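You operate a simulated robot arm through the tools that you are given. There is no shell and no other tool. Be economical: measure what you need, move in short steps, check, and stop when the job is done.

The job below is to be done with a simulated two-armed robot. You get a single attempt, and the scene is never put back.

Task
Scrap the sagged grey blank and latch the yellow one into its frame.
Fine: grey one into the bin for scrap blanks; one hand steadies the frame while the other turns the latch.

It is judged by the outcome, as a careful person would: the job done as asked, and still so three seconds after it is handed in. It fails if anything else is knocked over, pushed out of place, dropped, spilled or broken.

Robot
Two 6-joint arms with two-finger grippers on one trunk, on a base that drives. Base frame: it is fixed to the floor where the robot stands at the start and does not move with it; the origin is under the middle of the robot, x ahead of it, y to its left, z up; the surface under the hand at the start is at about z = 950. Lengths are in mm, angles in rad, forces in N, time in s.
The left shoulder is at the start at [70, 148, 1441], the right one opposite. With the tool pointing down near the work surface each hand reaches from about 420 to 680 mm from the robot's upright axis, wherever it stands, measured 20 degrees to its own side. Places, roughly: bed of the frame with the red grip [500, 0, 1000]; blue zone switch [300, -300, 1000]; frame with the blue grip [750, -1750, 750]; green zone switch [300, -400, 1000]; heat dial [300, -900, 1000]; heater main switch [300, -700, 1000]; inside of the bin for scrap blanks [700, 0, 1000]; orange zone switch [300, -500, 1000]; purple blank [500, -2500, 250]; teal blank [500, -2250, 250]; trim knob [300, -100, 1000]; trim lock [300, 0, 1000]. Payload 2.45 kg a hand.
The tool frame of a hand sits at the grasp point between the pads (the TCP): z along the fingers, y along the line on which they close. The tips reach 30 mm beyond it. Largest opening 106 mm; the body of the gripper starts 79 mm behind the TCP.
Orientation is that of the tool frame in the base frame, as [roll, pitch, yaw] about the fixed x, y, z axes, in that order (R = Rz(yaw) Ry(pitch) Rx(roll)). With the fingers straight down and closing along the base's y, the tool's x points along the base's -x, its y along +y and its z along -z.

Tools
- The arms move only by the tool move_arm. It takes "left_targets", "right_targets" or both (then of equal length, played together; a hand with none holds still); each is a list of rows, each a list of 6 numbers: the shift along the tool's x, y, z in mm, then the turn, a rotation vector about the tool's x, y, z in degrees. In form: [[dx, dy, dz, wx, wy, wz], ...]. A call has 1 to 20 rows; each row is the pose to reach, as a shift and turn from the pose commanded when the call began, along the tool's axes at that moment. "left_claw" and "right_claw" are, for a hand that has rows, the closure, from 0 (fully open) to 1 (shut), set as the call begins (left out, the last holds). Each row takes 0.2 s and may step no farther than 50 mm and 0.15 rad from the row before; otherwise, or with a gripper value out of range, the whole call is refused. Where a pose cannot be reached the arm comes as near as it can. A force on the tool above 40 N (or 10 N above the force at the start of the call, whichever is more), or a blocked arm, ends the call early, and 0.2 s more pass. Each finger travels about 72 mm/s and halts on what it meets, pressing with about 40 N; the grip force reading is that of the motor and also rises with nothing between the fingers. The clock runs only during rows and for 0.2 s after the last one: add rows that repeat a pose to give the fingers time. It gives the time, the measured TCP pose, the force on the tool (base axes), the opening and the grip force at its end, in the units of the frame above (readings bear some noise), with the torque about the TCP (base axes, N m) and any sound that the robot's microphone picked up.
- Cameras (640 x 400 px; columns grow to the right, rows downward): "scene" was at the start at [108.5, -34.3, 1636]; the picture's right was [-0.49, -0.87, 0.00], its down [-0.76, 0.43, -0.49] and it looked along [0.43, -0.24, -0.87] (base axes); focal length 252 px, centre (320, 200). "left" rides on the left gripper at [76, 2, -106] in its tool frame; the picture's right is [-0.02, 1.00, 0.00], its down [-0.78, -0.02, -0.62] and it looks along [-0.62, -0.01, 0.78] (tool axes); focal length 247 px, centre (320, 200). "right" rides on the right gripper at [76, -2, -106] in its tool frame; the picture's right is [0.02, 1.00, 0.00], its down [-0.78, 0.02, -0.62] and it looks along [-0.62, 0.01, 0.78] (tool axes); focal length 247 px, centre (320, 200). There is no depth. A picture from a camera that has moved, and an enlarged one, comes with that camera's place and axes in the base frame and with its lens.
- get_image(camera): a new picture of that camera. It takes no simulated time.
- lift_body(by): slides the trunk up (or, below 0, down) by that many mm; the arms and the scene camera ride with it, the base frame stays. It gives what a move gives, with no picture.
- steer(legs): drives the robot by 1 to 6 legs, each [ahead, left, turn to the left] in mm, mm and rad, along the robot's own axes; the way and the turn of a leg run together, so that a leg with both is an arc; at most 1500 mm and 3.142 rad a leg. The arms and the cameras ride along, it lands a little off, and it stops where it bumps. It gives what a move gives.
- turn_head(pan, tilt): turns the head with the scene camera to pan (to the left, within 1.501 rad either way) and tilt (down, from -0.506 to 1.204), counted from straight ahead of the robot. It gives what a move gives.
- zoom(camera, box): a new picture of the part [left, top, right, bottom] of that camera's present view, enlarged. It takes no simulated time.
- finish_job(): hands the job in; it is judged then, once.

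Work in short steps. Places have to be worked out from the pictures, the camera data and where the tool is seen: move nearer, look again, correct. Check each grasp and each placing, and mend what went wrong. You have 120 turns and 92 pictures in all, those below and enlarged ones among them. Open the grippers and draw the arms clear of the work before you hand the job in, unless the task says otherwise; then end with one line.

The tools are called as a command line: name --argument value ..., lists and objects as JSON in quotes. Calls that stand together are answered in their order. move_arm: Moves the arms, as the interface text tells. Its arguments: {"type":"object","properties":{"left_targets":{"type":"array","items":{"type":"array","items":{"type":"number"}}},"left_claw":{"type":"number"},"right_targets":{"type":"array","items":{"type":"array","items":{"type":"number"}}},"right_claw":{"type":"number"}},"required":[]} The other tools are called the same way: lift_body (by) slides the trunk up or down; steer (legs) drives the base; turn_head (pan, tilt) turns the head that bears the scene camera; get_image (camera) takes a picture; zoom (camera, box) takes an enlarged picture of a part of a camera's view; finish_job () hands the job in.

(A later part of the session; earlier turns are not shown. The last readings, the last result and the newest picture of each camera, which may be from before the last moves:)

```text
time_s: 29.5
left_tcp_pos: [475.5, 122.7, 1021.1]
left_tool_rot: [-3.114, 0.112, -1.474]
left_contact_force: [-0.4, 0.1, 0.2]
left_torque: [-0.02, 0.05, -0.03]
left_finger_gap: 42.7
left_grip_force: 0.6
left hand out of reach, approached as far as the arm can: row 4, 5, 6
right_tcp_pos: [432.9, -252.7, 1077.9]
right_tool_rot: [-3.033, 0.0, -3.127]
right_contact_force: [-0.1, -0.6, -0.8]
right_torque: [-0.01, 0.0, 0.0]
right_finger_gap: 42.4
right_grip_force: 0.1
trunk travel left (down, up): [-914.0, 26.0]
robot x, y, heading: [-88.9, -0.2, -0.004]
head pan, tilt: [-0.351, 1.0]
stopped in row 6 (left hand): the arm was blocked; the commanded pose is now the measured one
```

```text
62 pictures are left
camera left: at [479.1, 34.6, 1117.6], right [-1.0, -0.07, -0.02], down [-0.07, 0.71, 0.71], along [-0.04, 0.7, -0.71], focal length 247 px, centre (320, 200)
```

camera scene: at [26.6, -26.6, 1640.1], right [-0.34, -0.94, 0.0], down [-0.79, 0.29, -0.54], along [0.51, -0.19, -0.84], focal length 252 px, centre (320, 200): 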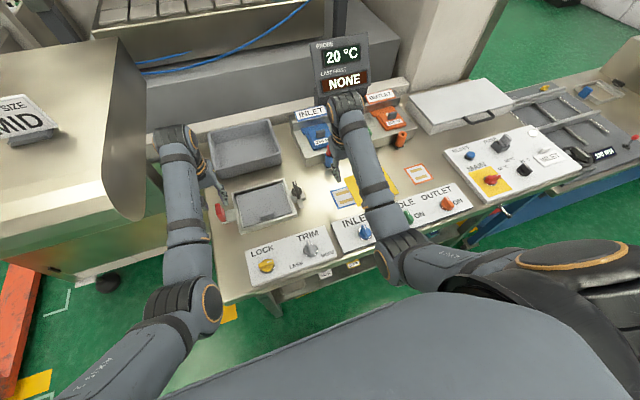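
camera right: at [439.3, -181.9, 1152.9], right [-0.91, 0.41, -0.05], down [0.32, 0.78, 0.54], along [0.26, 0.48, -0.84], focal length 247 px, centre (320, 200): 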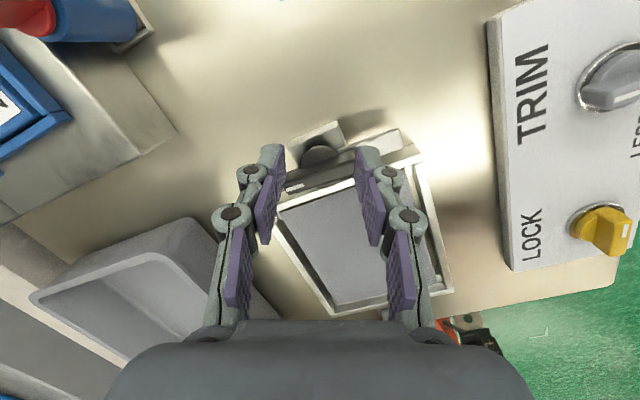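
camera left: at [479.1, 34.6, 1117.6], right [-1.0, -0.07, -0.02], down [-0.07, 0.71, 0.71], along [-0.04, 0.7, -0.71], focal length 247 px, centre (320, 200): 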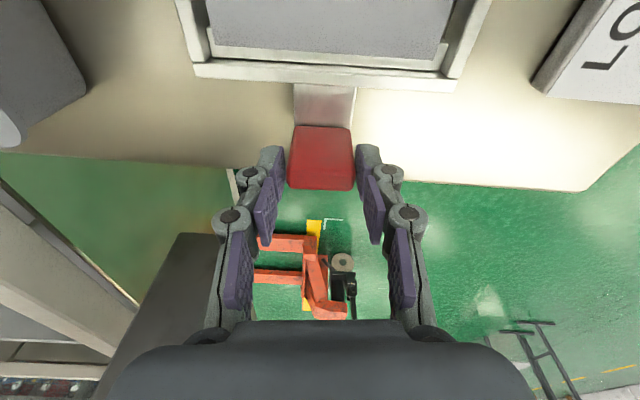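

The left arm is at its inner limit here, so turning the robot a little to the right will put the rib on the left hand's own side. I lift the left hand clear and ease its wrist first.

move_arm --left_targets '[[0, 0, -15, 0, 0, 7], [0, 0, -30, -1, 3, 14], [0, 0, -40, -2, 6, 20]]'

steer --legs '[[-20, 0, -0.25]]'

get_image --camera "left"

get_image --camera "scene"

```text
time_s: 30.3
left_tcp_pos: [472.9, 112.7, 1060.7]
left_tool_rot: [3.111, -0.001, -1.828]
left_contact_force: [-0.7, 0.7, 0.1]
left_torque: [-0.01, -0.01, -0.02]
left_finger_gap: 42.2
left_grip_force: 0.0
right_tcp_pos: [432.7, -252.8, 1076.8]
right_tool_rot: [-3.032, 0.0, -3.128]
right_contact_force: [-0.7, 0.5, 0.2]
right_torque: [-0.03, 0.01, 0.0]
right_finger_gap: 42.5
right_grip_force: 0.0
trunk travel left (down, up): [-914.0, 26.0]
robot x, y, heading: [-90.8, 1.9, 0.004]
head pan, tilt: [-0.351, 1.0]
```

```text
time_s: 31.6
left_tcp_pos: [464.5, -27.2, 1059.6]
left_tool_rot: [3.108, 0.001, -2.076]
left_contact_force: [1.0, 0.0, -0.5]
left_torque: [-0.02, 0.01, 0.0]
left_finger_gap: 42.5
left_grip_force: 0.0
right_tcp_pos: [333.7, -372.7, 1077.6]
right_tool_rot: [-3.034, 0.0, 2.902]
right_contact_force: [0.6, 0.0, 0.4]
right_torque: [-0.03, 0.01, 0.01]
right_finger_gap: 42.6
right_grip_force: 0.0
trunk travel left (down, up): [-914.0, 26.0]
robot x, y, heading: [-108.5, 2.5, -0.259]
head pan, tilt: [-0.351, 1.0]
```

```text
61 pictures are left
camera left: at [428.9, -93.8, 1166.3], right [-0.86, 0.5, 0.03], down [0.41, 0.67, 0.62], along [0.29, 0.55, -0.78], focal length 247 px, centre (320, 200)
```

left: 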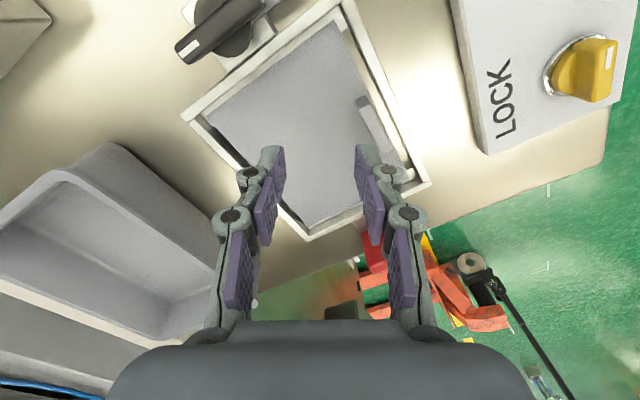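

```text
60 pictures are left
camera scene: at [-1.8, -51.1, 1640.0], right [-0.57, -0.82, 0.0], down [-0.69, 0.48, -0.54], along [0.44, -0.31, -0.84], focal length 252 px, centre (320, 200)
```

scene: 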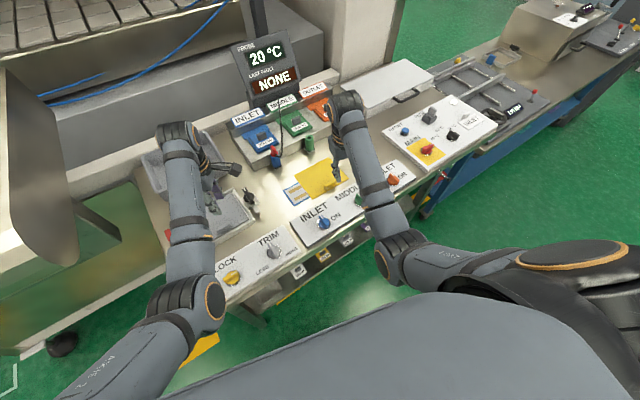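

The rib is at ≈(425,1). I turn the left hand the last 29° and centre it over the rib at the same height.

move_arm --left_targets '[[-1, 12, 0, 0, 0, -7.5], [-3, 24, 0, 1, 0, -15], [-4, 36, 0, 2, 0, -22], [-5, 48, 0, 2, 0, -29], [-5, 48, 0, 2, 0, -29]]'

get_image --camera "left"

```text
time_s: 32.8
left_tcp_pos: [440.1, 11.9, 1074.8]
left_tool_rot: [-3.098, 0.024, -1.559]
left_contact_force: [0.5, 0.5, 1.3]
left_torque: [0.01, -0.01, 0.01]
left_finger_gap: 42.7
left_grip_force: 0.0
right_tcp_pos: [333.1, -373.2, 1077.5]
right_tool_rot: [-3.034, 0.001, 2.901]
right_contact_force: [0.4, 0.0, 0.0]
right_torque: [-0.03, 0.01, 0.01]
right_finger_gap: 42.4
right_grip_force: 0.1
trunk travel left (down, up): [-914.0, 26.0]
robot x, y, heading: [-110.7, 0.9, -0.254]
head pan, tilt: [-0.351, 1.0]
```

```text
59 pictures are left
camera left: at [434.6, -66.7, 1179.0], right [-1.0, 0.01, -0.04], down [-0.02, 0.77, 0.64], along [0.04, 0.64, -0.77], focal length 247 px, centre (320, 200)
```

left: 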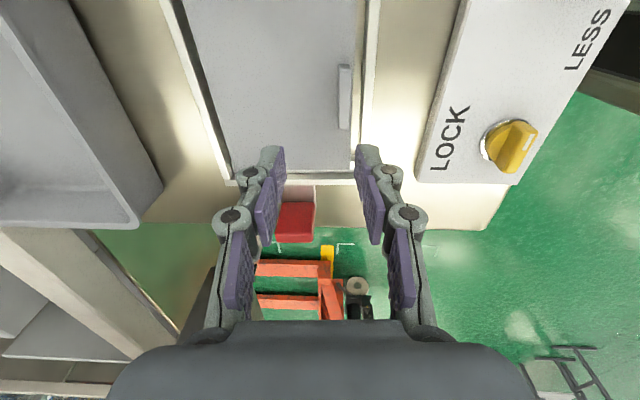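

Rib is at ≈(425,-1). I correct by (-15,-13), level the tilt, and descend toward 1020.

move_arm --left_targets '[[5, 6, 15, -1, 0, 0], [10, 12, 30, -2, 1, 0], [13, 15, 45, -2.5, 1.4, 0], [13, 15, 55, -2.5, 1.4, 0]]'

get_image --camera "left"

```text
time_s: 34.0
left_tcp_pos: [446.5, -0.4, 1037.8]
left_tool_rot: [-3.098, -0.005, -1.558]
left_contact_force: [0.8, -0.1, 0.7]
left_torque: [-0.02, 0.01, -0.01]
left_finger_gap: 42.5
left_grip_force: 0.1
right_tcp_pos: [333.5, -372.8, 1078.3]
right_tool_rot: [-3.033, -0.001, 2.903]
right_contact_force: [-1.1, -0.1, -0.4]
right_torque: [0.0, 0.0, 0.03]
right_finger_gap: 42.2
right_grip_force: 0.1
trunk travel left (down, up): [-914.0, 26.0]
robot x, y, heading: [-112.2, 1.7, -0.255]
head pan, tilt: [-0.351, 1.0]
stopped in row 4 (left hand): the arm was blocked; the commanded pose is now the measured one
```

```text
58 pictures are left
camera left: at [440.4, -76.4, 1144.5], right [-1.0, 0.01, -0.04], down [-0.02, 0.79, 0.62], along [0.04, 0.62, -0.79], focal length 247 px, centre (320, 200)
```

left: 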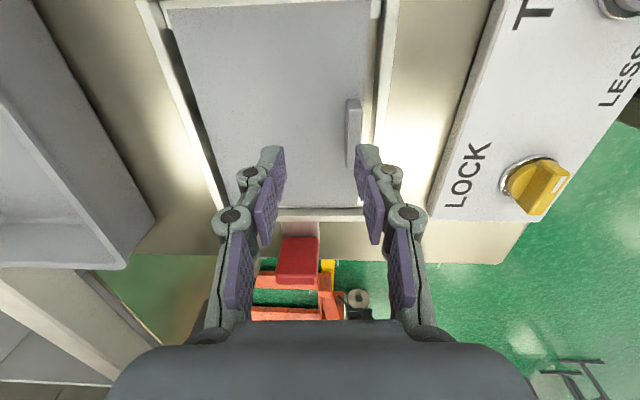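

The wrist keeps stopping short when the hand is this close in. I lift 25 mm, back the base off 60 mm and turn a little more, so the arm reaches farther out.

move_arm --left_targets '[[0, 0, -15, 0, 0, 0], [0, 0, -30, 0, 0, 0]]'

steer --legs '[[-60, 0, -0.12]]'

get_image --camera "scene"

```text
time_s: 34.6
left_tcp_pos: [443.9, 3.4, 1066.4]
left_tool_rot: [-3.101, 0.0, -1.557]
left_contact_force: [-0.1, 0.3, 0.0]
left_torque: [0.0, -0.01, -0.02]
left_finger_gap: 42.4
left_grip_force: 0.1
right_tcp_pos: [332.4, -373.6, 1078.4]
right_tool_rot: [-3.033, 0.0, 2.902]
right_contact_force: [0.2, -0.5, -0.1]
right_torque: [-0.02, -0.03, 0.0]
right_finger_gap: 42.4
right_grip_force: 0.1
trunk travel left (down, up): [-914.0, 26.0]
robot x, y, heading: [-110.4, 0.7, -0.252]
head pan, tilt: [-0.351, 1.0]
```

```text
time_s: 35.6
left_tcp_pos: [392.3, -47.0, 1063.6]
left_tool_rot: [-3.104, -0.002, -1.674]
left_contact_force: [1.0, 0.7, -0.6]
left_torque: [0.01, 0.06, 0.01]
left_finger_gap: 42.5
left_grip_force: 0.1
right_tcp_pos: [234.8, -406.1, 1073.9]
right_tool_rot: [-3.03, -0.008, 2.784]
right_contact_force: [0.7, -0.8, -1.1]
right_torque: [0.02, 0.09, -0.02]
right_finger_gap: 42.3
right_grip_force: 0.0
trunk travel left (down, up): [-914.0, 26.0]
robot x, y, heading: [-167.7, 17.9, -0.373]
head pan, tilt: [-0.351, 1.0]
```

```text
57 pictures are left
camera scene: at [-55.7, -46.5, 1639.1], right [-0.66, -0.75, 0.0], down [-0.64, 0.56, -0.54], along [0.4, -0.36, -0.84], focal length 252 px, centre (320, 200)
```

scene: 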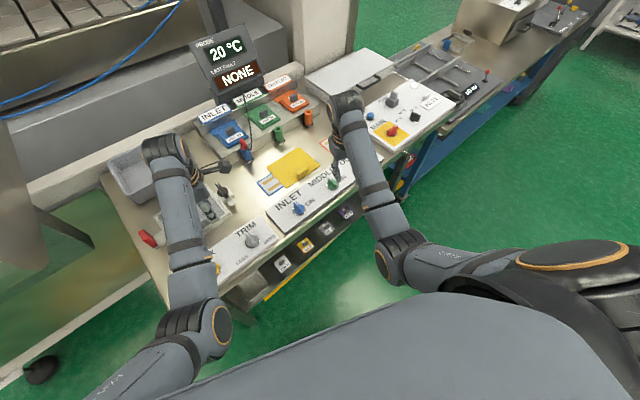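

Now the rib is at about 20° and 593 mm for the left arm, comfortably in reach. I move over it, level, at the same height.

move_arm --left_targets '[[-15, -8, 0, -1, 0, -2], [-30, -16, 0, -2, 0, -4], [-40, -24, 0, -2.2, 0, -6], [-49, -28, 0, -2.2, 0, -6], [-49, -28, 20, -2.2, 0, -6]]'

get_image --camera "left"

```text
time_s: 36.8
left_tcp_pos: [419.7, -0.2, 1048.3]
left_tool_rot: [-3.136, -0.004, -1.571]
left_contact_force: [-0.6, 0.5, -0.3]
left_torque: [-0.03, 0.01, -0.01]
left_finger_gap: 42.4
left_grip_force: 0.0
right_tcp_pos: [229.7, -405.1, 1077.5]
right_tool_rot: [-3.034, -0.003, 2.784]
right_contact_force: [0.3, -0.5, -0.6]
right_torque: [0.02, 0.02, 0.04]
right_finger_gap: 42.4
right_grip_force: 0.0
trunk travel left (down, up): [-914.0, 26.0]
robot x, y, heading: [-168.7, 22.2, -0.373]
head pan, tilt: [-0.351, 1.0]
```

```text
56 pictures are left
camera left: at [417.5, -75.2, 1155.4], right [-1.0, 0.02, 0.0], down [0.01, 0.79, 0.62], along [0.02, 0.62, -0.79], focal length 247 px, centre (320, 200)
```

left: 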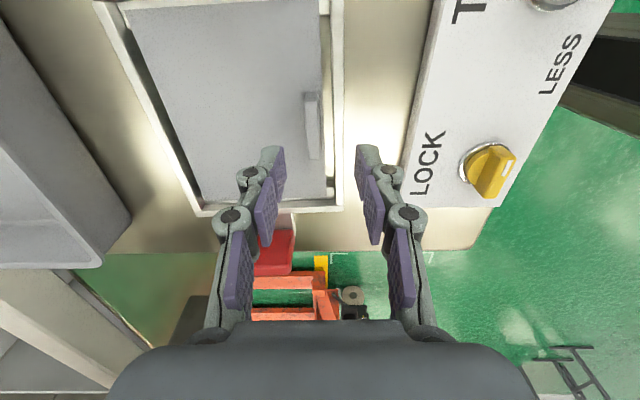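

The wrist now holds level. The rib sits near the rail, so I zoom in to judge heights and clearance.

zoom --camera "left" --box '[250, 60, 400, 220]'

zoom --camera "scene" --box '[130, 160, 270, 280]'

```text
2.50 times, centred on (325, 140) of left
camera zoom: at [417.5, -75.2, 1155.4], right [-1.0, 0.02, 0.0], down [0.01, 0.79, 0.62], along [0.02, 0.62, -0.79], focal length 617 px, centre (308, 350)
```

zoom: 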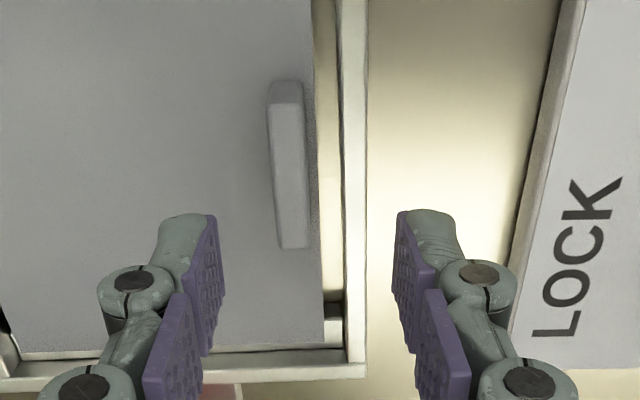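

```text
3.33 times, centred on (200, 220) of scene
camera zoom: at [-64.7, -44.9, 1640.0], right [-0.66, -0.75, 0.0], down [-0.63, 0.56, -0.54], along [0.4, -0.36, -0.84], focal length 841 px, centre (720, 133)
```

zoom: 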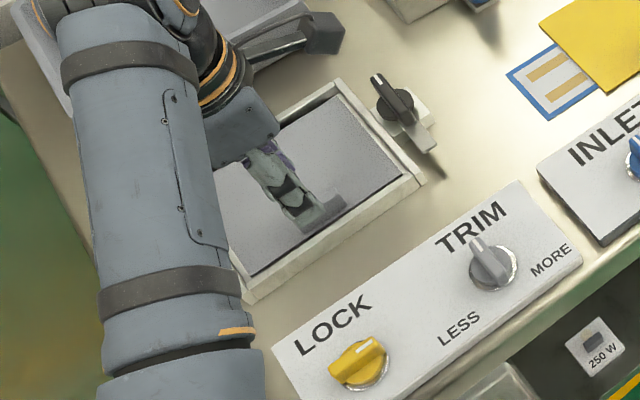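

The rib is ~10 mm thick at x ≈ 425, with the rail only ~10 mm toward the robot. I narrow the fingers to ~26 mm, centre on it and descend to tips ≈ 970, above the rail top.

move_arm --left_targets '[[3, -6, 0, 0, 0, 0], [3, -6, 15, 0, 0, 0], [3, -6, 30, 0, 0, 0], [3, -6, 40, 0, 0, 0], [3, -6, 48, 0, 0, 0]]' --left_claw 0.75

zoom --camera "left" --box '[220, 80, 420, 250]'

```text
time_s: 38.0
left_tcp_pos: [424.0, -2.7, 1002.7]
left_tool_rot: [-3.134, -0.005, -1.571]
left_contact_force: [1.3, 0.4, 3.1]
left_torque: [0.01, 0.1, -0.01]
left_finger_gap: 26.4
left_grip_force: 0.1
right_tcp_pos: [226.7, -402.4, 1078.6]
right_tool_rot: [-3.033, 0.0, 2.785]
right_contact_force: [0.7, 0.3, 0.0]
right_torque: [0.01, 0.01, 0.0]
right_finger_gap: 42.3
right_grip_force: 0.0
trunk travel left (down, up): [-914.0, 26.0]
robot x, y, heading: [-164.0, 18.3, -0.377]
head pan, tilt: [-0.351, 1.0]
```

```text
2.35 times, centred on (320, 165) of left
camera zoom: at [421.4, -78.3, 1108.5], right [-1.0, 0.02, -0.01], down [0.01, 0.79, 0.62], along [0.02, 0.62, -0.79], focal length 581 px, centre (320, 282)
```

zoom: 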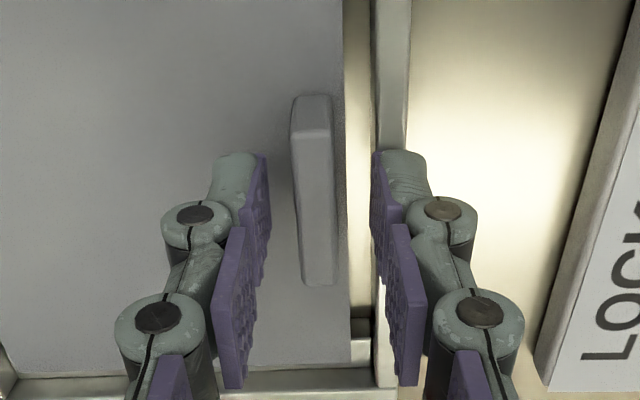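

The near fingertip just brushes the rail top (3 N), and the rib is centred. I rise 1 mm and close on the rib.

move_arm --left_targets '[[0, 0, -1, 0, 0, 0], [0, 0, -1, 0, 0, 0], [0, 0, -1, 0, 0, 0]]' --left_claw 1.0

zoom --camera "left" --box '[220, 80, 420, 250]'

```text
time_s: 38.8
left_tcp_pos: [423.6, -2.6, 1002.4]
left_tool_rot: [-3.134, -0.005, -1.57]
left_contact_force: [0.7, 0.5, 0.3]
left_torque: [0.0, -0.02, 0.02]
left_finger_gap: 8.8
left_grip_force: 36.2
right_tcp_pos: [228.8, -404.9, 1078.5]
right_tool_rot: [-3.034, 0.0, 2.784]
right_contact_force: [-0.1, 0.2, 0.5]
right_torque: [-0.01, 0.0, -0.01]
right_finger_gap: 42.3
right_grip_force: 0.1
trunk travel left (down, up): [-914.0, 26.0]
robot x, y, heading: [-167.3, 22.3, -0.37]
head pan, tilt: [-0.351, 1.0]
```

```text
2.35 times, centred on (320, 165) of left
camera zoom: at [421.4, -78.5, 1108.9], right [-1.0, 0.02, -0.01], down [0.01, 0.79, 0.62], along [0.02, 0.62, -0.79], focal length 581 px, centre (320, 282)
```

zoom: 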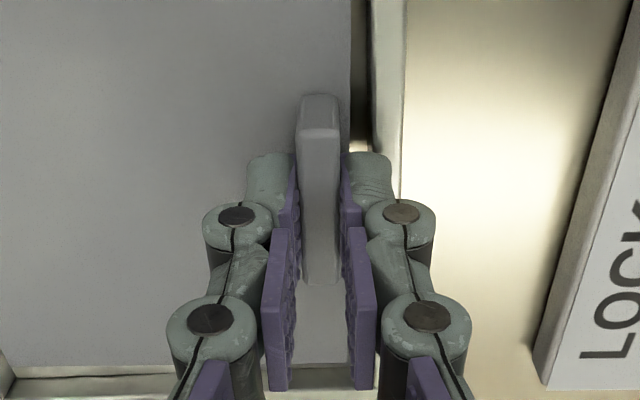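

The rib is held (9 mm, 36 N). I lift slowly by 12 mm and look.

move_arm --left_targets '[[0, 0, -3, 0, 0, 0], [0, 0, -7, 0, 0, 0], [0, 0, -12, 0, 0, 0]]'

get_image --camera "left"

```text
time_s: 39.6
left_tcp_pos: [422.7, -2.8, 1013.9]
left_tool_rot: [-3.135, -0.004, -1.573]
left_contact_force: [1.0, -0.7, -0.8]
left_torque: [-0.01, 0.03, 0.03]
left_finger_gap: 9.4
left_grip_force: 37.6
right_tcp_pos: [227.7, -404.2, 1077.6]
right_tool_rot: [-3.034, -0.002, 2.783]
right_contact_force: [0.1, -0.1, 0.2]
right_torque: [-0.02, -0.02, 0.01]
right_finger_gap: 42.6
right_grip_force: 0.1
trunk travel left (down, up): [-914.0, 26.0]
robot x, y, heading: [-166.6, 20.5, -0.371]
head pan, tilt: [-0.351, 1.0]
```

```text
51 pictures are left
camera left: at [421.0, -78.8, 1120.6], right [-1.0, 0.02, -0.01], down [0.01, 0.79, 0.62], along [0.02, 0.62, -0.79], focal length 247 px, centre (320, 200)
```

left: 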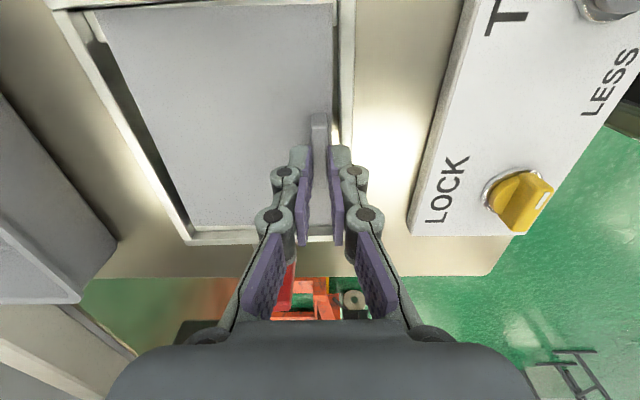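

The rib's image position suggests it may have slipped rather than lifted; I zoom in to check.

zoom --camera "left" --box '[60, 0, 420, 260]'

zoom --camera "scene" --box '[130, 160, 270, 280]'

```text
1.54 times, centred on (240, 130) of left
camera zoom: at [421.0, -78.8, 1120.6], right [-1.0, 0.02, -0.01], down [0.01, 0.79, 0.62], along [0.02, 0.62, -0.79], focal length 380 px, centre (443, 308)
```

zoom: 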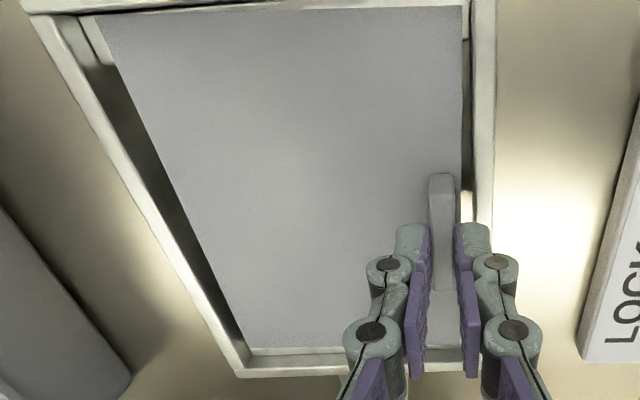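

```text
3.33 times, centred on (200, 220) of scene
camera zoom: at [-67.2, -44.9, 1640.1], right [-0.66, -0.75, 0.0], down [-0.63, 0.56, -0.54], along [0.41, -0.36, -0.84], focal length 841 px, centre (720, 133)
```

zoom: 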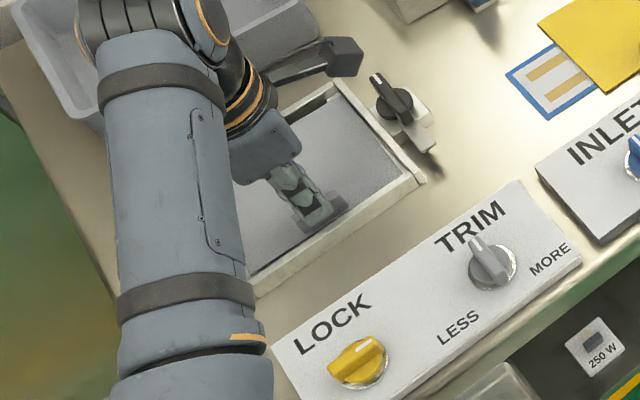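

By the numbers the blank has not come up, though the fingers still read 9 mm. I raise 12 mm more to see what they hold.

move_arm --left_targets '[[0, 0, -4, 0, 0, 0], [0, 0, -8, 0, 0, 0], [0, 0, -12, 0, 0, 0]]'

get_image --camera "left"

```text
time_s: 40.4
left_tcp_pos: [423.8, -3.6, 1026.9]
left_tool_rot: [-3.136, -0.006, -1.57]
left_contact_force: [-0.1, -0.3, 0.1]
left_torque: [0.0, 0.01, 0.0]
left_finger_gap: 8.8
left_grip_force: 37.0
right_tcp_pos: [227.9, -404.4, 1078.8]
right_tool_rot: [-3.032, 0.0, 2.784]
right_contact_force: [0.3, 0.6, 0.7]
right_torque: [-0.01, 0.0, 0.02]
right_finger_gap: 42.2
right_grip_force: 0.1
trunk travel left (down, up): [-914.0, 26.0]
robot x, y, heading: [-166.5, 24.0, -0.369]
head pan, tilt: [-0.351, 1.0]
```

```text
48 pictures are left
camera left: at [421.9, -78.4, 1132.8], right [-1.0, 0.02, -0.01], down [0.01, 0.79, 0.62], along [0.02, 0.62, -0.79], focal length 247 px, centre (320, 200)
```

left: 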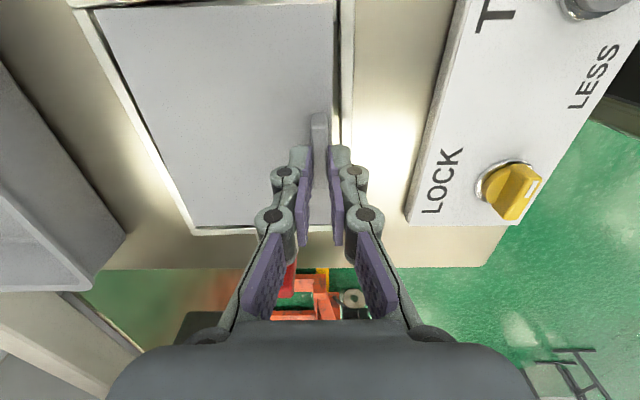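

Rib and blank now keep the same image position while the frame recedes, so the blank is up and held. I raise the trunk 25 mm and the hand 30 mm more to clear the bin rim (≈1020).

lift_body --by 25

move_arm --left_targets '[[0, 0, -10, 0, 0, 0], [0, 0, -20, 0, 0, 0], [0, 0, -30, 0, 0, 0]]'

get_image --camera "left"

get_image --camera "scene"

```text
time_s: 41.1
left_tcp_pos: [424.4, -2.5, 1050.9]
left_tool_rot: [-3.134, -0.006, -1.57]
left_contact_force: [-0.1, 0.1, -1.3]
left_torque: [-0.02, 0.0, 0.02]
left_finger_gap: 9.0
left_grip_force: 36.3
right_tcp_pos: [228.4, -404.2, 1103.6]
right_tool_rot: [-3.033, -0.002, 2.783]
right_contact_force: [-0.5, -0.6, -0.4]
right_torque: [0.01, -0.01, -0.03]
right_finger_gap: 42.2
right_grip_force: 0.0
trunk travel left (down, up): [-939.0, 1.0]
robot x, y, heading: [-172.0, 21.8, -0.365]
head pan, tilt: [-0.351, 1.0]
```

```text
time_s: 41.9
left_tcp_pos: [424.7, -2.5, 1081.6]
left_tool_rot: [-3.135, -0.003, -1.57]
left_contact_force: [-0.2, -1.1, -1.0]
left_torque: [0.01, 0.02, -0.01]
left_finger_gap: 9.1
left_grip_force: 36.9
right_tcp_pos: [229.1, -405.3, 1103.3]
right_tool_rot: [-3.033, 0.0, 2.783]
right_contact_force: [0.5, -0.2, 0.2]
right_torque: [-0.01, -0.01, 0.02]
right_finger_gap: 42.5
right_grip_force: 0.1
trunk travel left (down, up): [-939.0, 1.0]
robot x, y, heading: [-168.5, 23.4, -0.374]
head pan, tilt: [-0.351, 1.0]
```

```text
47 pictures are left
camera left: at [422.4, -78.9, 1187.9], right [-1.0, 0.02, -0.01], down [0.01, 0.79, 0.62], along [0.02, 0.62, -0.79], focal length 247 px, centre (320, 200)
```

left: 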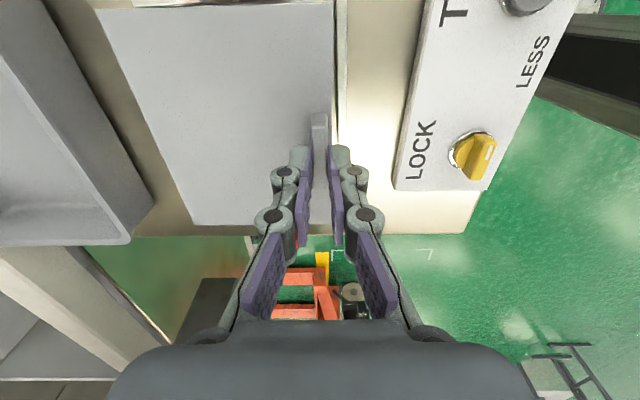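

```text
46 pictures are left
camera scene: at [-66.7, -45.2, 1665.1], right [-0.66, -0.75, 0.0], down [-0.63, 0.56, -0.54], along [0.4, -0.36, -0.84], focal length 252 px, centre (320, 200)
```

scene: 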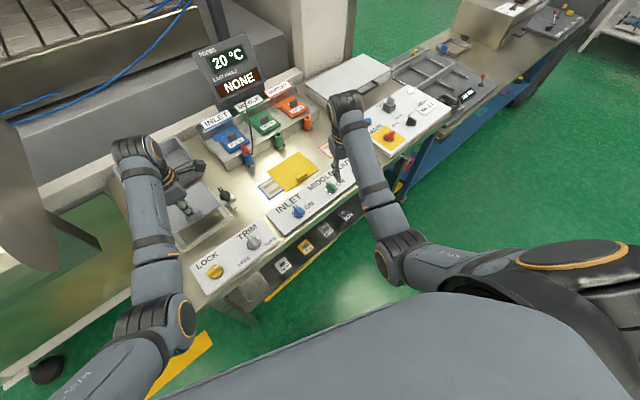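

Blank bottom is about z 1033 and the rim about 1012. I raise a little more, then drive the base diagonally +178 in x, +14 in y toward the bin.

move_arm --left_targets '[[0, 0, -8, 0, 0, 0], [0, 0, -16, 0, 0, 0]]'

steer --legs '[[160, 78, 0]]'

get_image --camera "left"

```text
time_s: 42.5
left_tcp_pos: [425.9, -2.8, 1098.7]
left_tool_rot: [-3.136, -0.005, -1.57]
left_contact_force: [0.3, 0.1, -0.5]
left_torque: [-0.03, 0.05, -0.01]
left_finger_gap: 8.8
left_grip_force: 37.1
right_tcp_pos: [227.7, -404.3, 1101.6]
right_tool_rot: [-3.033, 0.0, 2.783]
right_contact_force: [0.2, -0.3, -1.3]
right_torque: [0.0, 0.0, -0.03]
right_finger_gap: 42.2
right_grip_force: 0.0
trunk travel left (down, up): [-939.0, 1.0]
robot x, y, heading: [-165.4, 19.6, -0.372]
head pan, tilt: [-0.351, 1.0]
```

```text
time_s: 44.0
left_tcp_pos: [597.9, 14.1, 1099.3]
left_tool_rot: [-3.133, -0.006, -1.569]
left_contact_force: [0.1, 0.3, -0.2]
left_torque: [0.0, 0.01, 0.0]
left_finger_gap: 9.0
left_grip_force: 36.8
right_tcp_pos: [402.8, -388.9, 1104.3]
right_tool_rot: [-3.037, 0.004, 2.786]
right_contact_force: [0.1, 0.6, 0.4]
right_torque: [-0.01, -0.04, 0.0]
right_finger_gap: 42.6
right_grip_force: 0.1
trunk travel left (down, up): [-939.0, 1.0]
robot x, y, heading: [9.8, 36.2, -0.37]
head pan, tilt: [-0.351, 1.0]
```

```text
45 pictures are left
camera left: at [595.8, -62.6, 1206.3], right [-1.0, 0.02, -0.01], down [0.01, 0.79, 0.62], along [0.02, 0.62, -0.79], focal length 247 px, centre (320, 200)
```

left: 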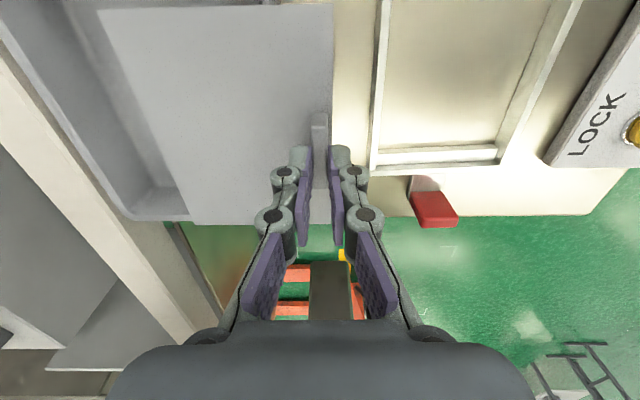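

The frame bed is empty and the bin is ahead. I extend the hand 67 mm in x, 5 mm toward -y, so the blank centres over the bin.

move_arm --left_targets '[[2, -17, 0, 0, 0, 0], [4, -34, 0, 0, 0, 0], [5, -51, 0, 0, 0, 0], [5, -67, 0, 0, 0, 0], [5, -67, 0, 0, 0, 0]]'

get_image --camera "left"

zoom --camera "scene" --box '[0, 80, 320, 280]'

```text
time_s: 45.2
left_tcp_pos: [666.9, 7.3, 1097.1]
left_tool_rot: [-3.134, -0.004, -1.57]
left_contact_force: [0.5, 0.0, 0.4]
left_torque: [0.03, 0.03, 0.01]
left_finger_gap: 8.8
left_grip_force: 36.3
right_tcp_pos: [405.3, -388.7, 1102.2]
right_tool_rot: [-3.034, 0.0, 2.785]
right_contact_force: [-0.7, -0.3, 0.5]
right_torque: [-0.01, -0.05, 0.01]
right_finger_gap: 42.3
right_grip_force: 0.1
trunk travel left (down, up): [-939.0, 1.0]
robot x, y, heading: [11.3, 38.4, -0.369]
head pan, tilt: [-0.351, 1.0]
```

```text
44 pictures are left
camera left: at [664.6, -67.1, 1204.9], right [-1.0, 0.02, -0.01], down [0.01, 0.79, 0.62], along [0.02, 0.62, -0.79], focal length 247 px, centre (320, 200)
```

left: 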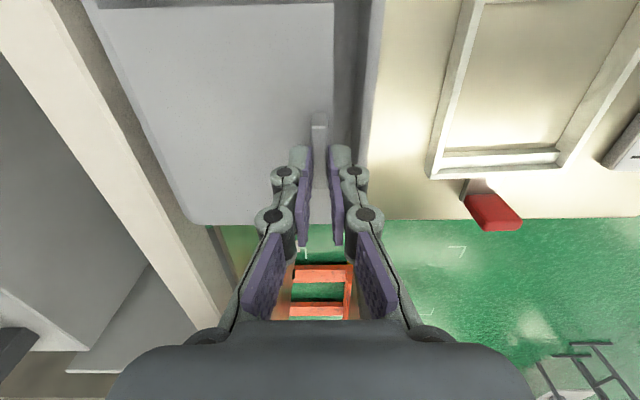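

```text
2.00 times, centred on (160, 180) of scene
camera zoom: at [109.2, -29.9, 1665.2], right [-0.66, -0.75, 0.0], down [-0.63, 0.56, -0.54], along [0.41, -0.36, -0.84], focal length 505 px, centre (640, 240)
```

zoom: 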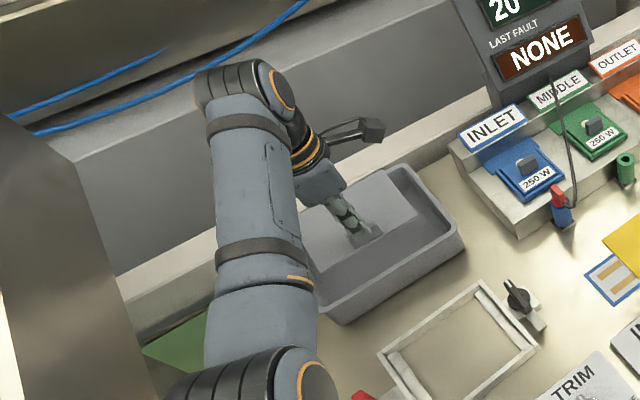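

From the scene view the bin centre is ≈(703,-8), so I shift 17 mm toward -y and 12 mm back, then lower the blank into the bin.

move_arm --left_targets '[[9, 6, 0, 0, 0, 0], [17, 12, 0, 0, 0, 0], [17, 12, 15, 0, 0, 0], [17, 12, 30, 0, 0, 0], [17, 12, 45, 0, 0, 0]]'

get_image --camera "left"

zoom --camera "scene" --box '[100, 120, 280, 280]'

```text
time_s: 46.4
left_tcp_pos: [657.2, -9.4, 1053.7]
left_tool_rot: [-3.135, -0.004, -1.568]
left_contact_force: [-0.1, 0.1, 0.0]
left_torque: [0.02, 0.03, 0.02]
left_finger_gap: 9.2
left_grip_force: 36.5
right_tcp_pos: [406.6, -389.2, 1102.1]
right_tool_rot: [-3.032, -0.001, 2.785]
right_contact_force: [0.1, 0.0, 0.5]
right_torque: [0.02, -0.05, -0.01]
right_finger_gap: 42.2
right_grip_force: 0.1
trunk travel left (down, up): [-939.0, 1.0]
robot x, y, heading: [9.3, 36.1, -0.37]
head pan, tilt: [-0.351, 1.0]
```

```text
42 pictures are left
camera left: at [654.7, -85.0, 1159.9], right [-1.0, 0.02, -0.01], down [0.01, 0.79, 0.62], along [0.02, 0.62, -0.79], focal length 247 px, centre (320, 200)
```

left: 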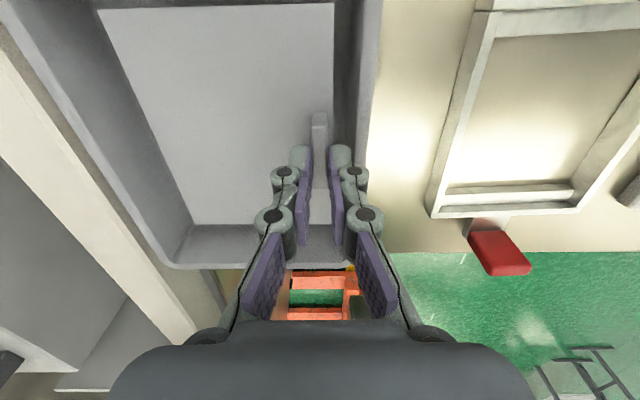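

```text
2.50 times, centred on (190, 200) of scene
camera zoom: at [110.1, -30.2, 1665.1], right [-0.66, -0.75, 0.0], down [-0.63, 0.56, -0.54], along [0.41, -0.36, -0.84], focal length 631 px, centre (645, 200)
```

zoom: 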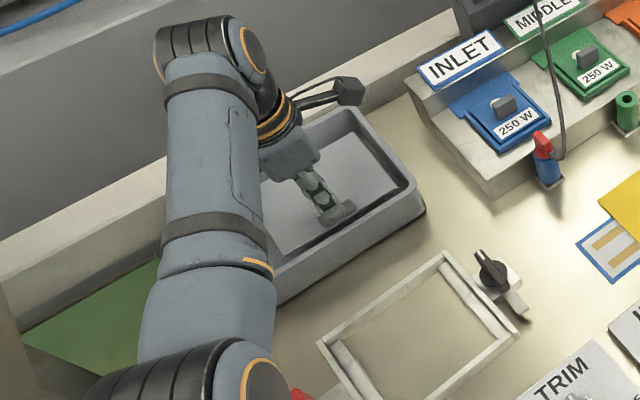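

Blank is inside the rim with room all round. I lower 40 mm more, to just above the bin floor.

move_arm --left_targets '[[0, 0, 14, 0, 0, 0], [0, 0, 28, 0, 0, 0], [0, 0, 36, 0, 0, 0], [0, 0, 42, 0, 0, 0]]'

get_image --camera "left"

```text
time_s: 47.4
left_tcp_pos: [657.5, -8.9, 1011.1]
left_tool_rot: [-3.136, -0.005, -1.569]
left_contact_force: [0.0, -0.2, -0.4]
left_torque: [0.03, 0.03, 0.02]
left_finger_gap: 9.2
left_grip_force: 36.7
right_tcp_pos: [405.6, -387.7, 1102.1]
right_tool_rot: [-3.033, 0.0, 2.788]
right_contact_force: [-0.3, 0.0, -0.1]
right_torque: [-0.01, 0.0, 0.04]
right_finger_gap: 42.5
right_grip_force: 0.0
trunk travel left (down, up): [-939.0, 1.0]
robot x, y, heading: [3.6, 37.1, -0.366]
head pan, tilt: [-0.351, 1.0]
```

```text
40 pictures are left
camera left: at [655.3, -84.8, 1117.3], right [-1.0, 0.02, -0.01], down [0.01, 0.79, 0.62], along [0.02, 0.62, -0.79], focal length 247 px, centre (320, 200)
```

left: 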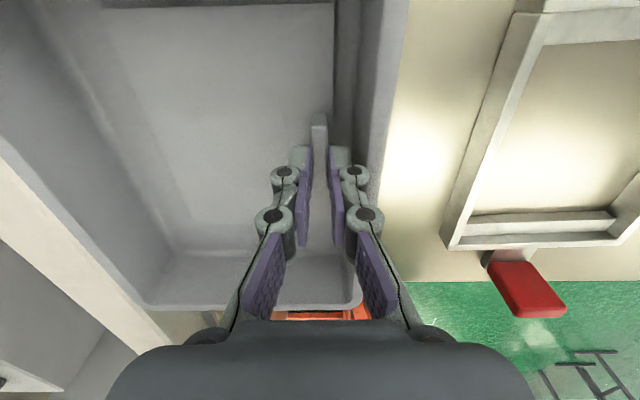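

The blank is down near the floor. I open slightly, hold, then rise straight up.

move_arm --left_targets '[[0, 0, 0, 0, 0, 0], [0, 0, 0, 0, 0, 0], [0, 0, -20, 0, 0, 0], [0, 0, -50, 0, 0, 0], [0, 0, -85, 0, 0, 0]]' --left_claw 0.75

get_image --camera "left"

```text
time_s: 48.6
left_tcp_pos: [656.3, -7.5, 1096.7]
left_tool_rot: [-3.136, -0.002, -1.569]
left_contact_force: [0.0, 0.9, 0.1]
left_torque: [0.0, 0.01, -0.01]
left_finger_gap: 26.5
left_grip_force: 0.1
right_tcp_pos: [405.7, -387.6, 1102.7]
right_tool_rot: [-3.034, 0.0, 2.785]
right_contact_force: [-0.4, -0.3, 0.2]
right_torque: [0.0, -0.01, 0.0]
right_finger_gap: 42.3
right_grip_force: 0.0
trunk travel left (down, up): [-939.0, 1.0]
robot x, y, heading: [11.9, 38.3, -0.367]
head pan, tilt: [-0.351, 1.0]
```

```text
39 pictures are left
camera left: at [654.3, -82.8, 1203.7], right [-1.0, 0.02, -0.01], down [0.01, 0.79, 0.62], along [0.02, 0.62, -0.79], focal length 247 px, centre (320, 200)
```

left: 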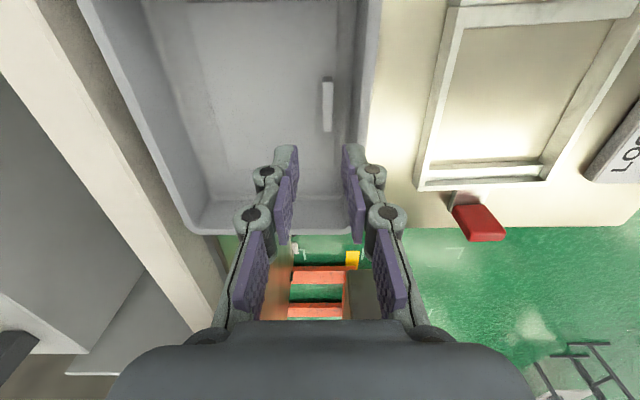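

The grey blank lies flat in the bin. Next is the yellow: for the right hand's mirrored pose I want the base at ≈(-209,-371) with heading +0.37, so I back away, slide right, then turn.

steer --legs '[[-206, -80, 0], [148, -381, 0], [0, 0, 0.74]]'

get_image --camera "right"

get_image --camera "scene"

```text
time_s: 54.4
left_tcp_pos: [297.3, 20.3, 1096.4]
left_tool_rot: [-3.135, -0.004, -0.849]
left_contact_force: [0.5, -0.3, 0.4]
left_torque: [0.02, 0.0, 0.0]
left_finger_gap: 26.4
left_grip_force: 0.1
right_tcp_pos: [360.2, -434.1, 1103.0]
right_tool_rot: [-3.033, -0.001, -2.779]
right_contact_force: [0.2, 0.2, 0.4]
right_torque: [0.01, -0.04, 0.0]
right_finger_gap: 42.5
right_grip_force: 0.1
trunk travel left (down, up): [-939.0, 1.0]
robot x, y, heading: [-218.4, -371.3, 0.349]
head pan, tilt: [-0.351, 1.0]
```

```text
38 pictures are left
camera right: at [284.4, -450.5, 1207.6], right [-0.37, 0.92, -0.11], down [0.7, 0.36, 0.62], along [0.61, 0.15, -0.78], focal length 247 px, centre (320, 200)
```

right: 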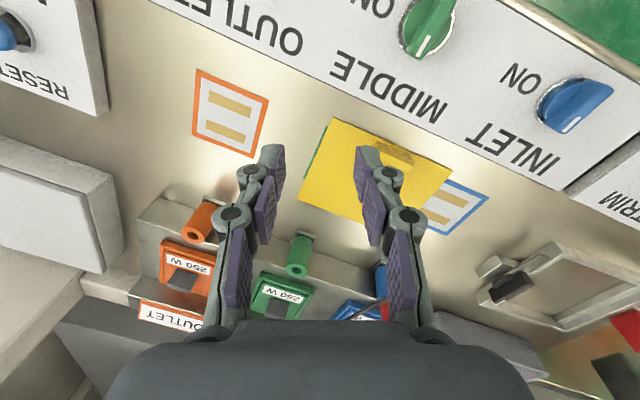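

```text
37 pictures are left
camera scene: at [-100.7, -359.9, 1665.1], right [0.0, -1.0, 0.0], down [-0.84, 0.0, -0.54], along [0.54, 0.0, -0.84], focal length 252 px, centre (320, 200)
```

scene: 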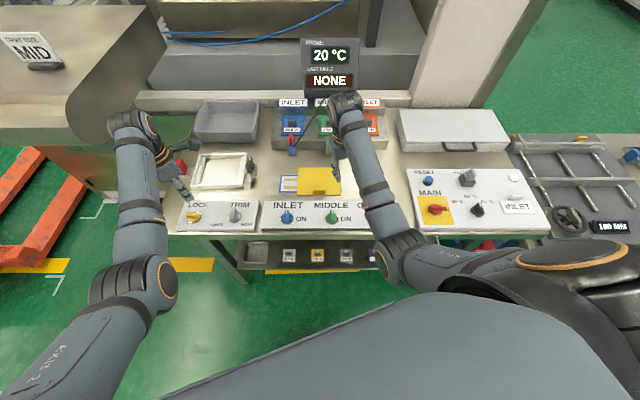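

Base is well placed. I level the right hand, then swing its wrist 111° to yaw +90° while moving over the yellow rib at ≈(384,-353).

move_arm --right_targets '[[0, 0, 0, -6.2, 0, 0], [0, 0, 0, -6.2, 0, 0]]'

move_arm --right_targets '[[-4, 5, 3, 0, 0, 8], [-8, 10, 6, 0, 0, 16], [-12, 15, 9, 0, 0, 24], [-16, 20, 12, 0, 0, 32], [-20, 25, 15, 0, 0, 40], [-24, 30, 18, 0, 0, 48], [-28, 35, 21, 0, 0, 56], [-32, 40, 24, 0, 0, 64], [-36, 45, 27, 0, 0, 72], [-40, 50, 30, 0, 0, 80], [-44, 55, 33, 0, 0, 88], [-47, 60, 36, 0, 0, 96], [-50, 65, 40, 0, 0, 104], [-51, 67, 45, 0, 0, 111]]' --right_claw 0.65

get_image --camera "right"

```text
time_s: 55.0
left_tcp_pos: [296.7, 18.8, 1095.9]
left_tool_rot: [-3.135, -0.005, -0.85]
left_contact_force: [0.5, 0.0, 0.4]
left_torque: [-0.02, 0.02, -0.02]
left_finger_gap: 26.7
left_grip_force: 0.0
right_tcp_pos: [358.5, -433.8, 1102.5]
right_tool_rot: [3.139, -0.001, -2.778]
right_contact_force: [-0.6, -0.1, -0.8]
right_torque: [-0.02, 0.01, 0.01]
right_finger_gap: 42.3
right_grip_force: 0.1
trunk travel left (down, up): [-939.0, 1.0]
robot x, y, heading: [-215.5, -372.8, 0.346]
head pan, tilt: [-0.351, 1.0]
```

```text
time_s: 58.0
left_tcp_pos: [297.8, 19.7, 1096.7]
left_tool_rot: [-3.134, -0.005, -0.848]
left_contact_force: [-0.7, 0.7, 0.2]
left_torque: [0.01, -0.02, 0.03]
left_finger_gap: 26.3
left_grip_force: 0.2
right_tcp_pos: [382.9, -350.3, 1056.9]
right_tool_rot: [-3.139, 0.0, 1.565]
right_contact_force: [0.1, 0.2, 0.1]
right_torque: [0.01, 0.02, -0.02]
right_finger_gap: 37.3
right_grip_force: 0.0
trunk travel left (down, up): [-939.0, 1.0]
robot x, y, heading: [-222.3, -374.1, 0.352]
head pan, tilt: [-0.351, 1.0]
```

```text
36 pictures are left
camera right: at [382.6, -273.5, 1162.4], right [1.0, 0.02, 0.0], down [0.01, -0.78, 0.62], along [0.01, -0.62, -0.78], focal length 247 px, centre (320, 200)
```

right: 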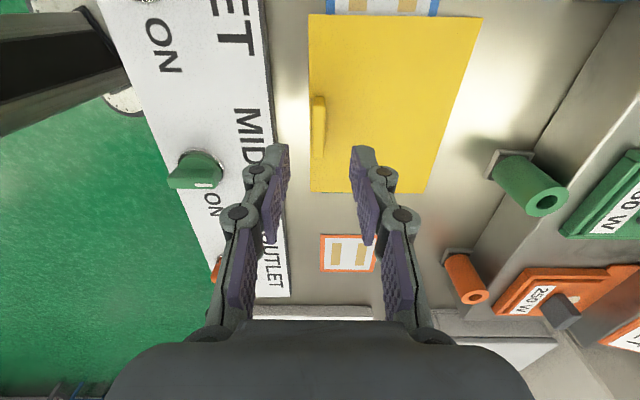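

The yellow rib sits at ≈(383,-353.5), centred between the fingers. I lower to tips ≈ 962.

move_arm --right_targets '[[-3, 0, 20, 0, 0, 0], [-3, 0, 40, 0, 0, 0], [-3, 0, 55, 0, 0, 0], [-3, 0, 65, 0, 0, 0]]'

zoom --camera "right" --box '[200, 60, 440, 260]'

```text
time_s: 59.0
left_tcp_pos: [296.5, 18.3, 1096.7]
left_tool_rot: [-3.135, -0.007, -0.849]
left_contact_force: [-0.6, 0.1, 0.7]
left_torque: [0.04, 0.03, -0.02]
left_finger_gap: 26.6
left_grip_force: 0.1
right_tcp_pos: [382.1, -354.4, 992.1]
right_tool_rot: [-3.141, 0.0, 1.568]
right_contact_force: [0.0, -0.1, 0.3]
right_torque: [0.03, -0.01, 0.0]
right_finger_gap: 37.0
right_grip_force: 0.1
trunk travel left (down, up): [-939.0, 1.0]
robot x, y, heading: [-222.3, -373.3, 0.346]
head pan, tilt: [-0.351, 1.0]
```

```text
2.00 times, centred on (320, 160) of right
camera zoom: at [380.5, -277.1, 1097.7], right [1.0, 0.02, 0.0], down [0.01, -0.78, 0.62], along [0.01, -0.62, -0.78], focal length 494 px, centre (320, 280)
```

zoom: 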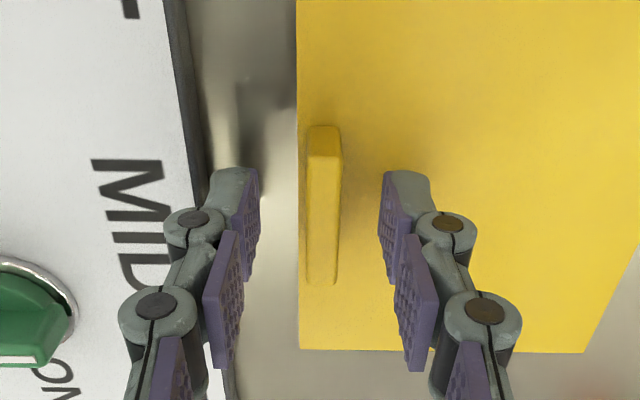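

Centred. I go 4 mm deeper for a firmer hold and close.

move_arm --right_targets '[[0, 0, 4, 0, 0, 0], [0, 0, 4, 0, 0, 0], [0, 0, 4, 0, 0, 0], [0, 0, 4, 0, 0, 0]]' --right_claw 1.0

move_arm --right_targets '[[0, 0, -5, 0, 0, 0], [0, 0, -15, 0, 0, 0], [0, 0, -30, 0, 0, 0], [0, 0, -45, 0, 0, 0]]'

get_image --camera "right"

```text
time_s: 60.0
left_tcp_pos: [296.7, 19.3, 1096.6]
left_tool_rot: [-3.136, -0.006, -0.85]
left_contact_force: [0.1, -0.8, 0.8]
left_torque: [0.0, -0.02, 0.03]
left_finger_gap: 26.6
left_grip_force: 0.0
right_tcp_pos: [382.7, -354.1, 989.7]
right_tool_rot: [-3.142, 0.0, 1.566]
right_contact_force: [0.3, 0.2, 1.8]
right_torque: [0.06, 0.02, -0.02]
right_finger_gap: 9.0
right_grip_force: 36.7
trunk travel left (down, up): [-939.0, 1.0]
robot x, y, heading: [-220.6, -375.2, 0.346]
head pan, tilt: [-0.351, 1.0]
```

```text
time_s: 61.0
left_tcp_pos: [296.1, 19.8, 1096.9]
left_tool_rot: [-3.135, -0.004, -0.852]
left_contact_force: [-0.3, 1.0, 0.2]
left_torque: [0.01, 0.03, 0.0]
left_finger_gap: 26.6
left_grip_force: 0.1
right_tcp_pos: [382.1, -353.7, 1033.8]
right_tool_rot: [-3.139, -0.001, 1.568]
right_contact_force: [0.3, 0.2, -0.4]
right_torque: [-0.01, 0.05, 0.02]
right_finger_gap: 8.9
right_grip_force: 36.9
trunk travel left (down, up): [-939.0, 1.0]
robot x, y, heading: [-221.2, -376.0, 0.347]
head pan, tilt: [-0.351, 1.0]
```

```text
34 pictures are left
camera right: at [380.5, -277.0, 1139.5], right [1.0, 0.02, 0.0], down [0.01, -0.78, 0.62], along [0.01, -0.62, -0.78], focal length 247 px, centre (320, 200)
```

right: 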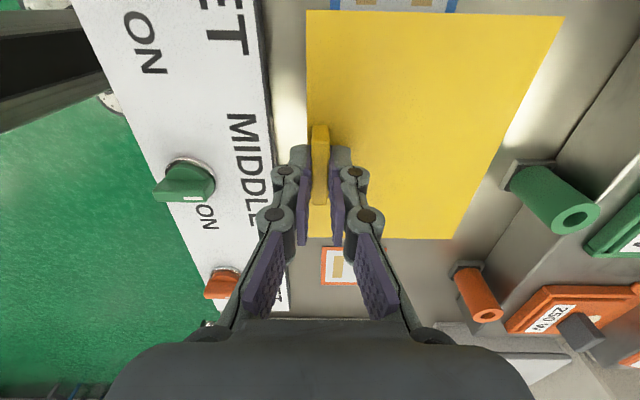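

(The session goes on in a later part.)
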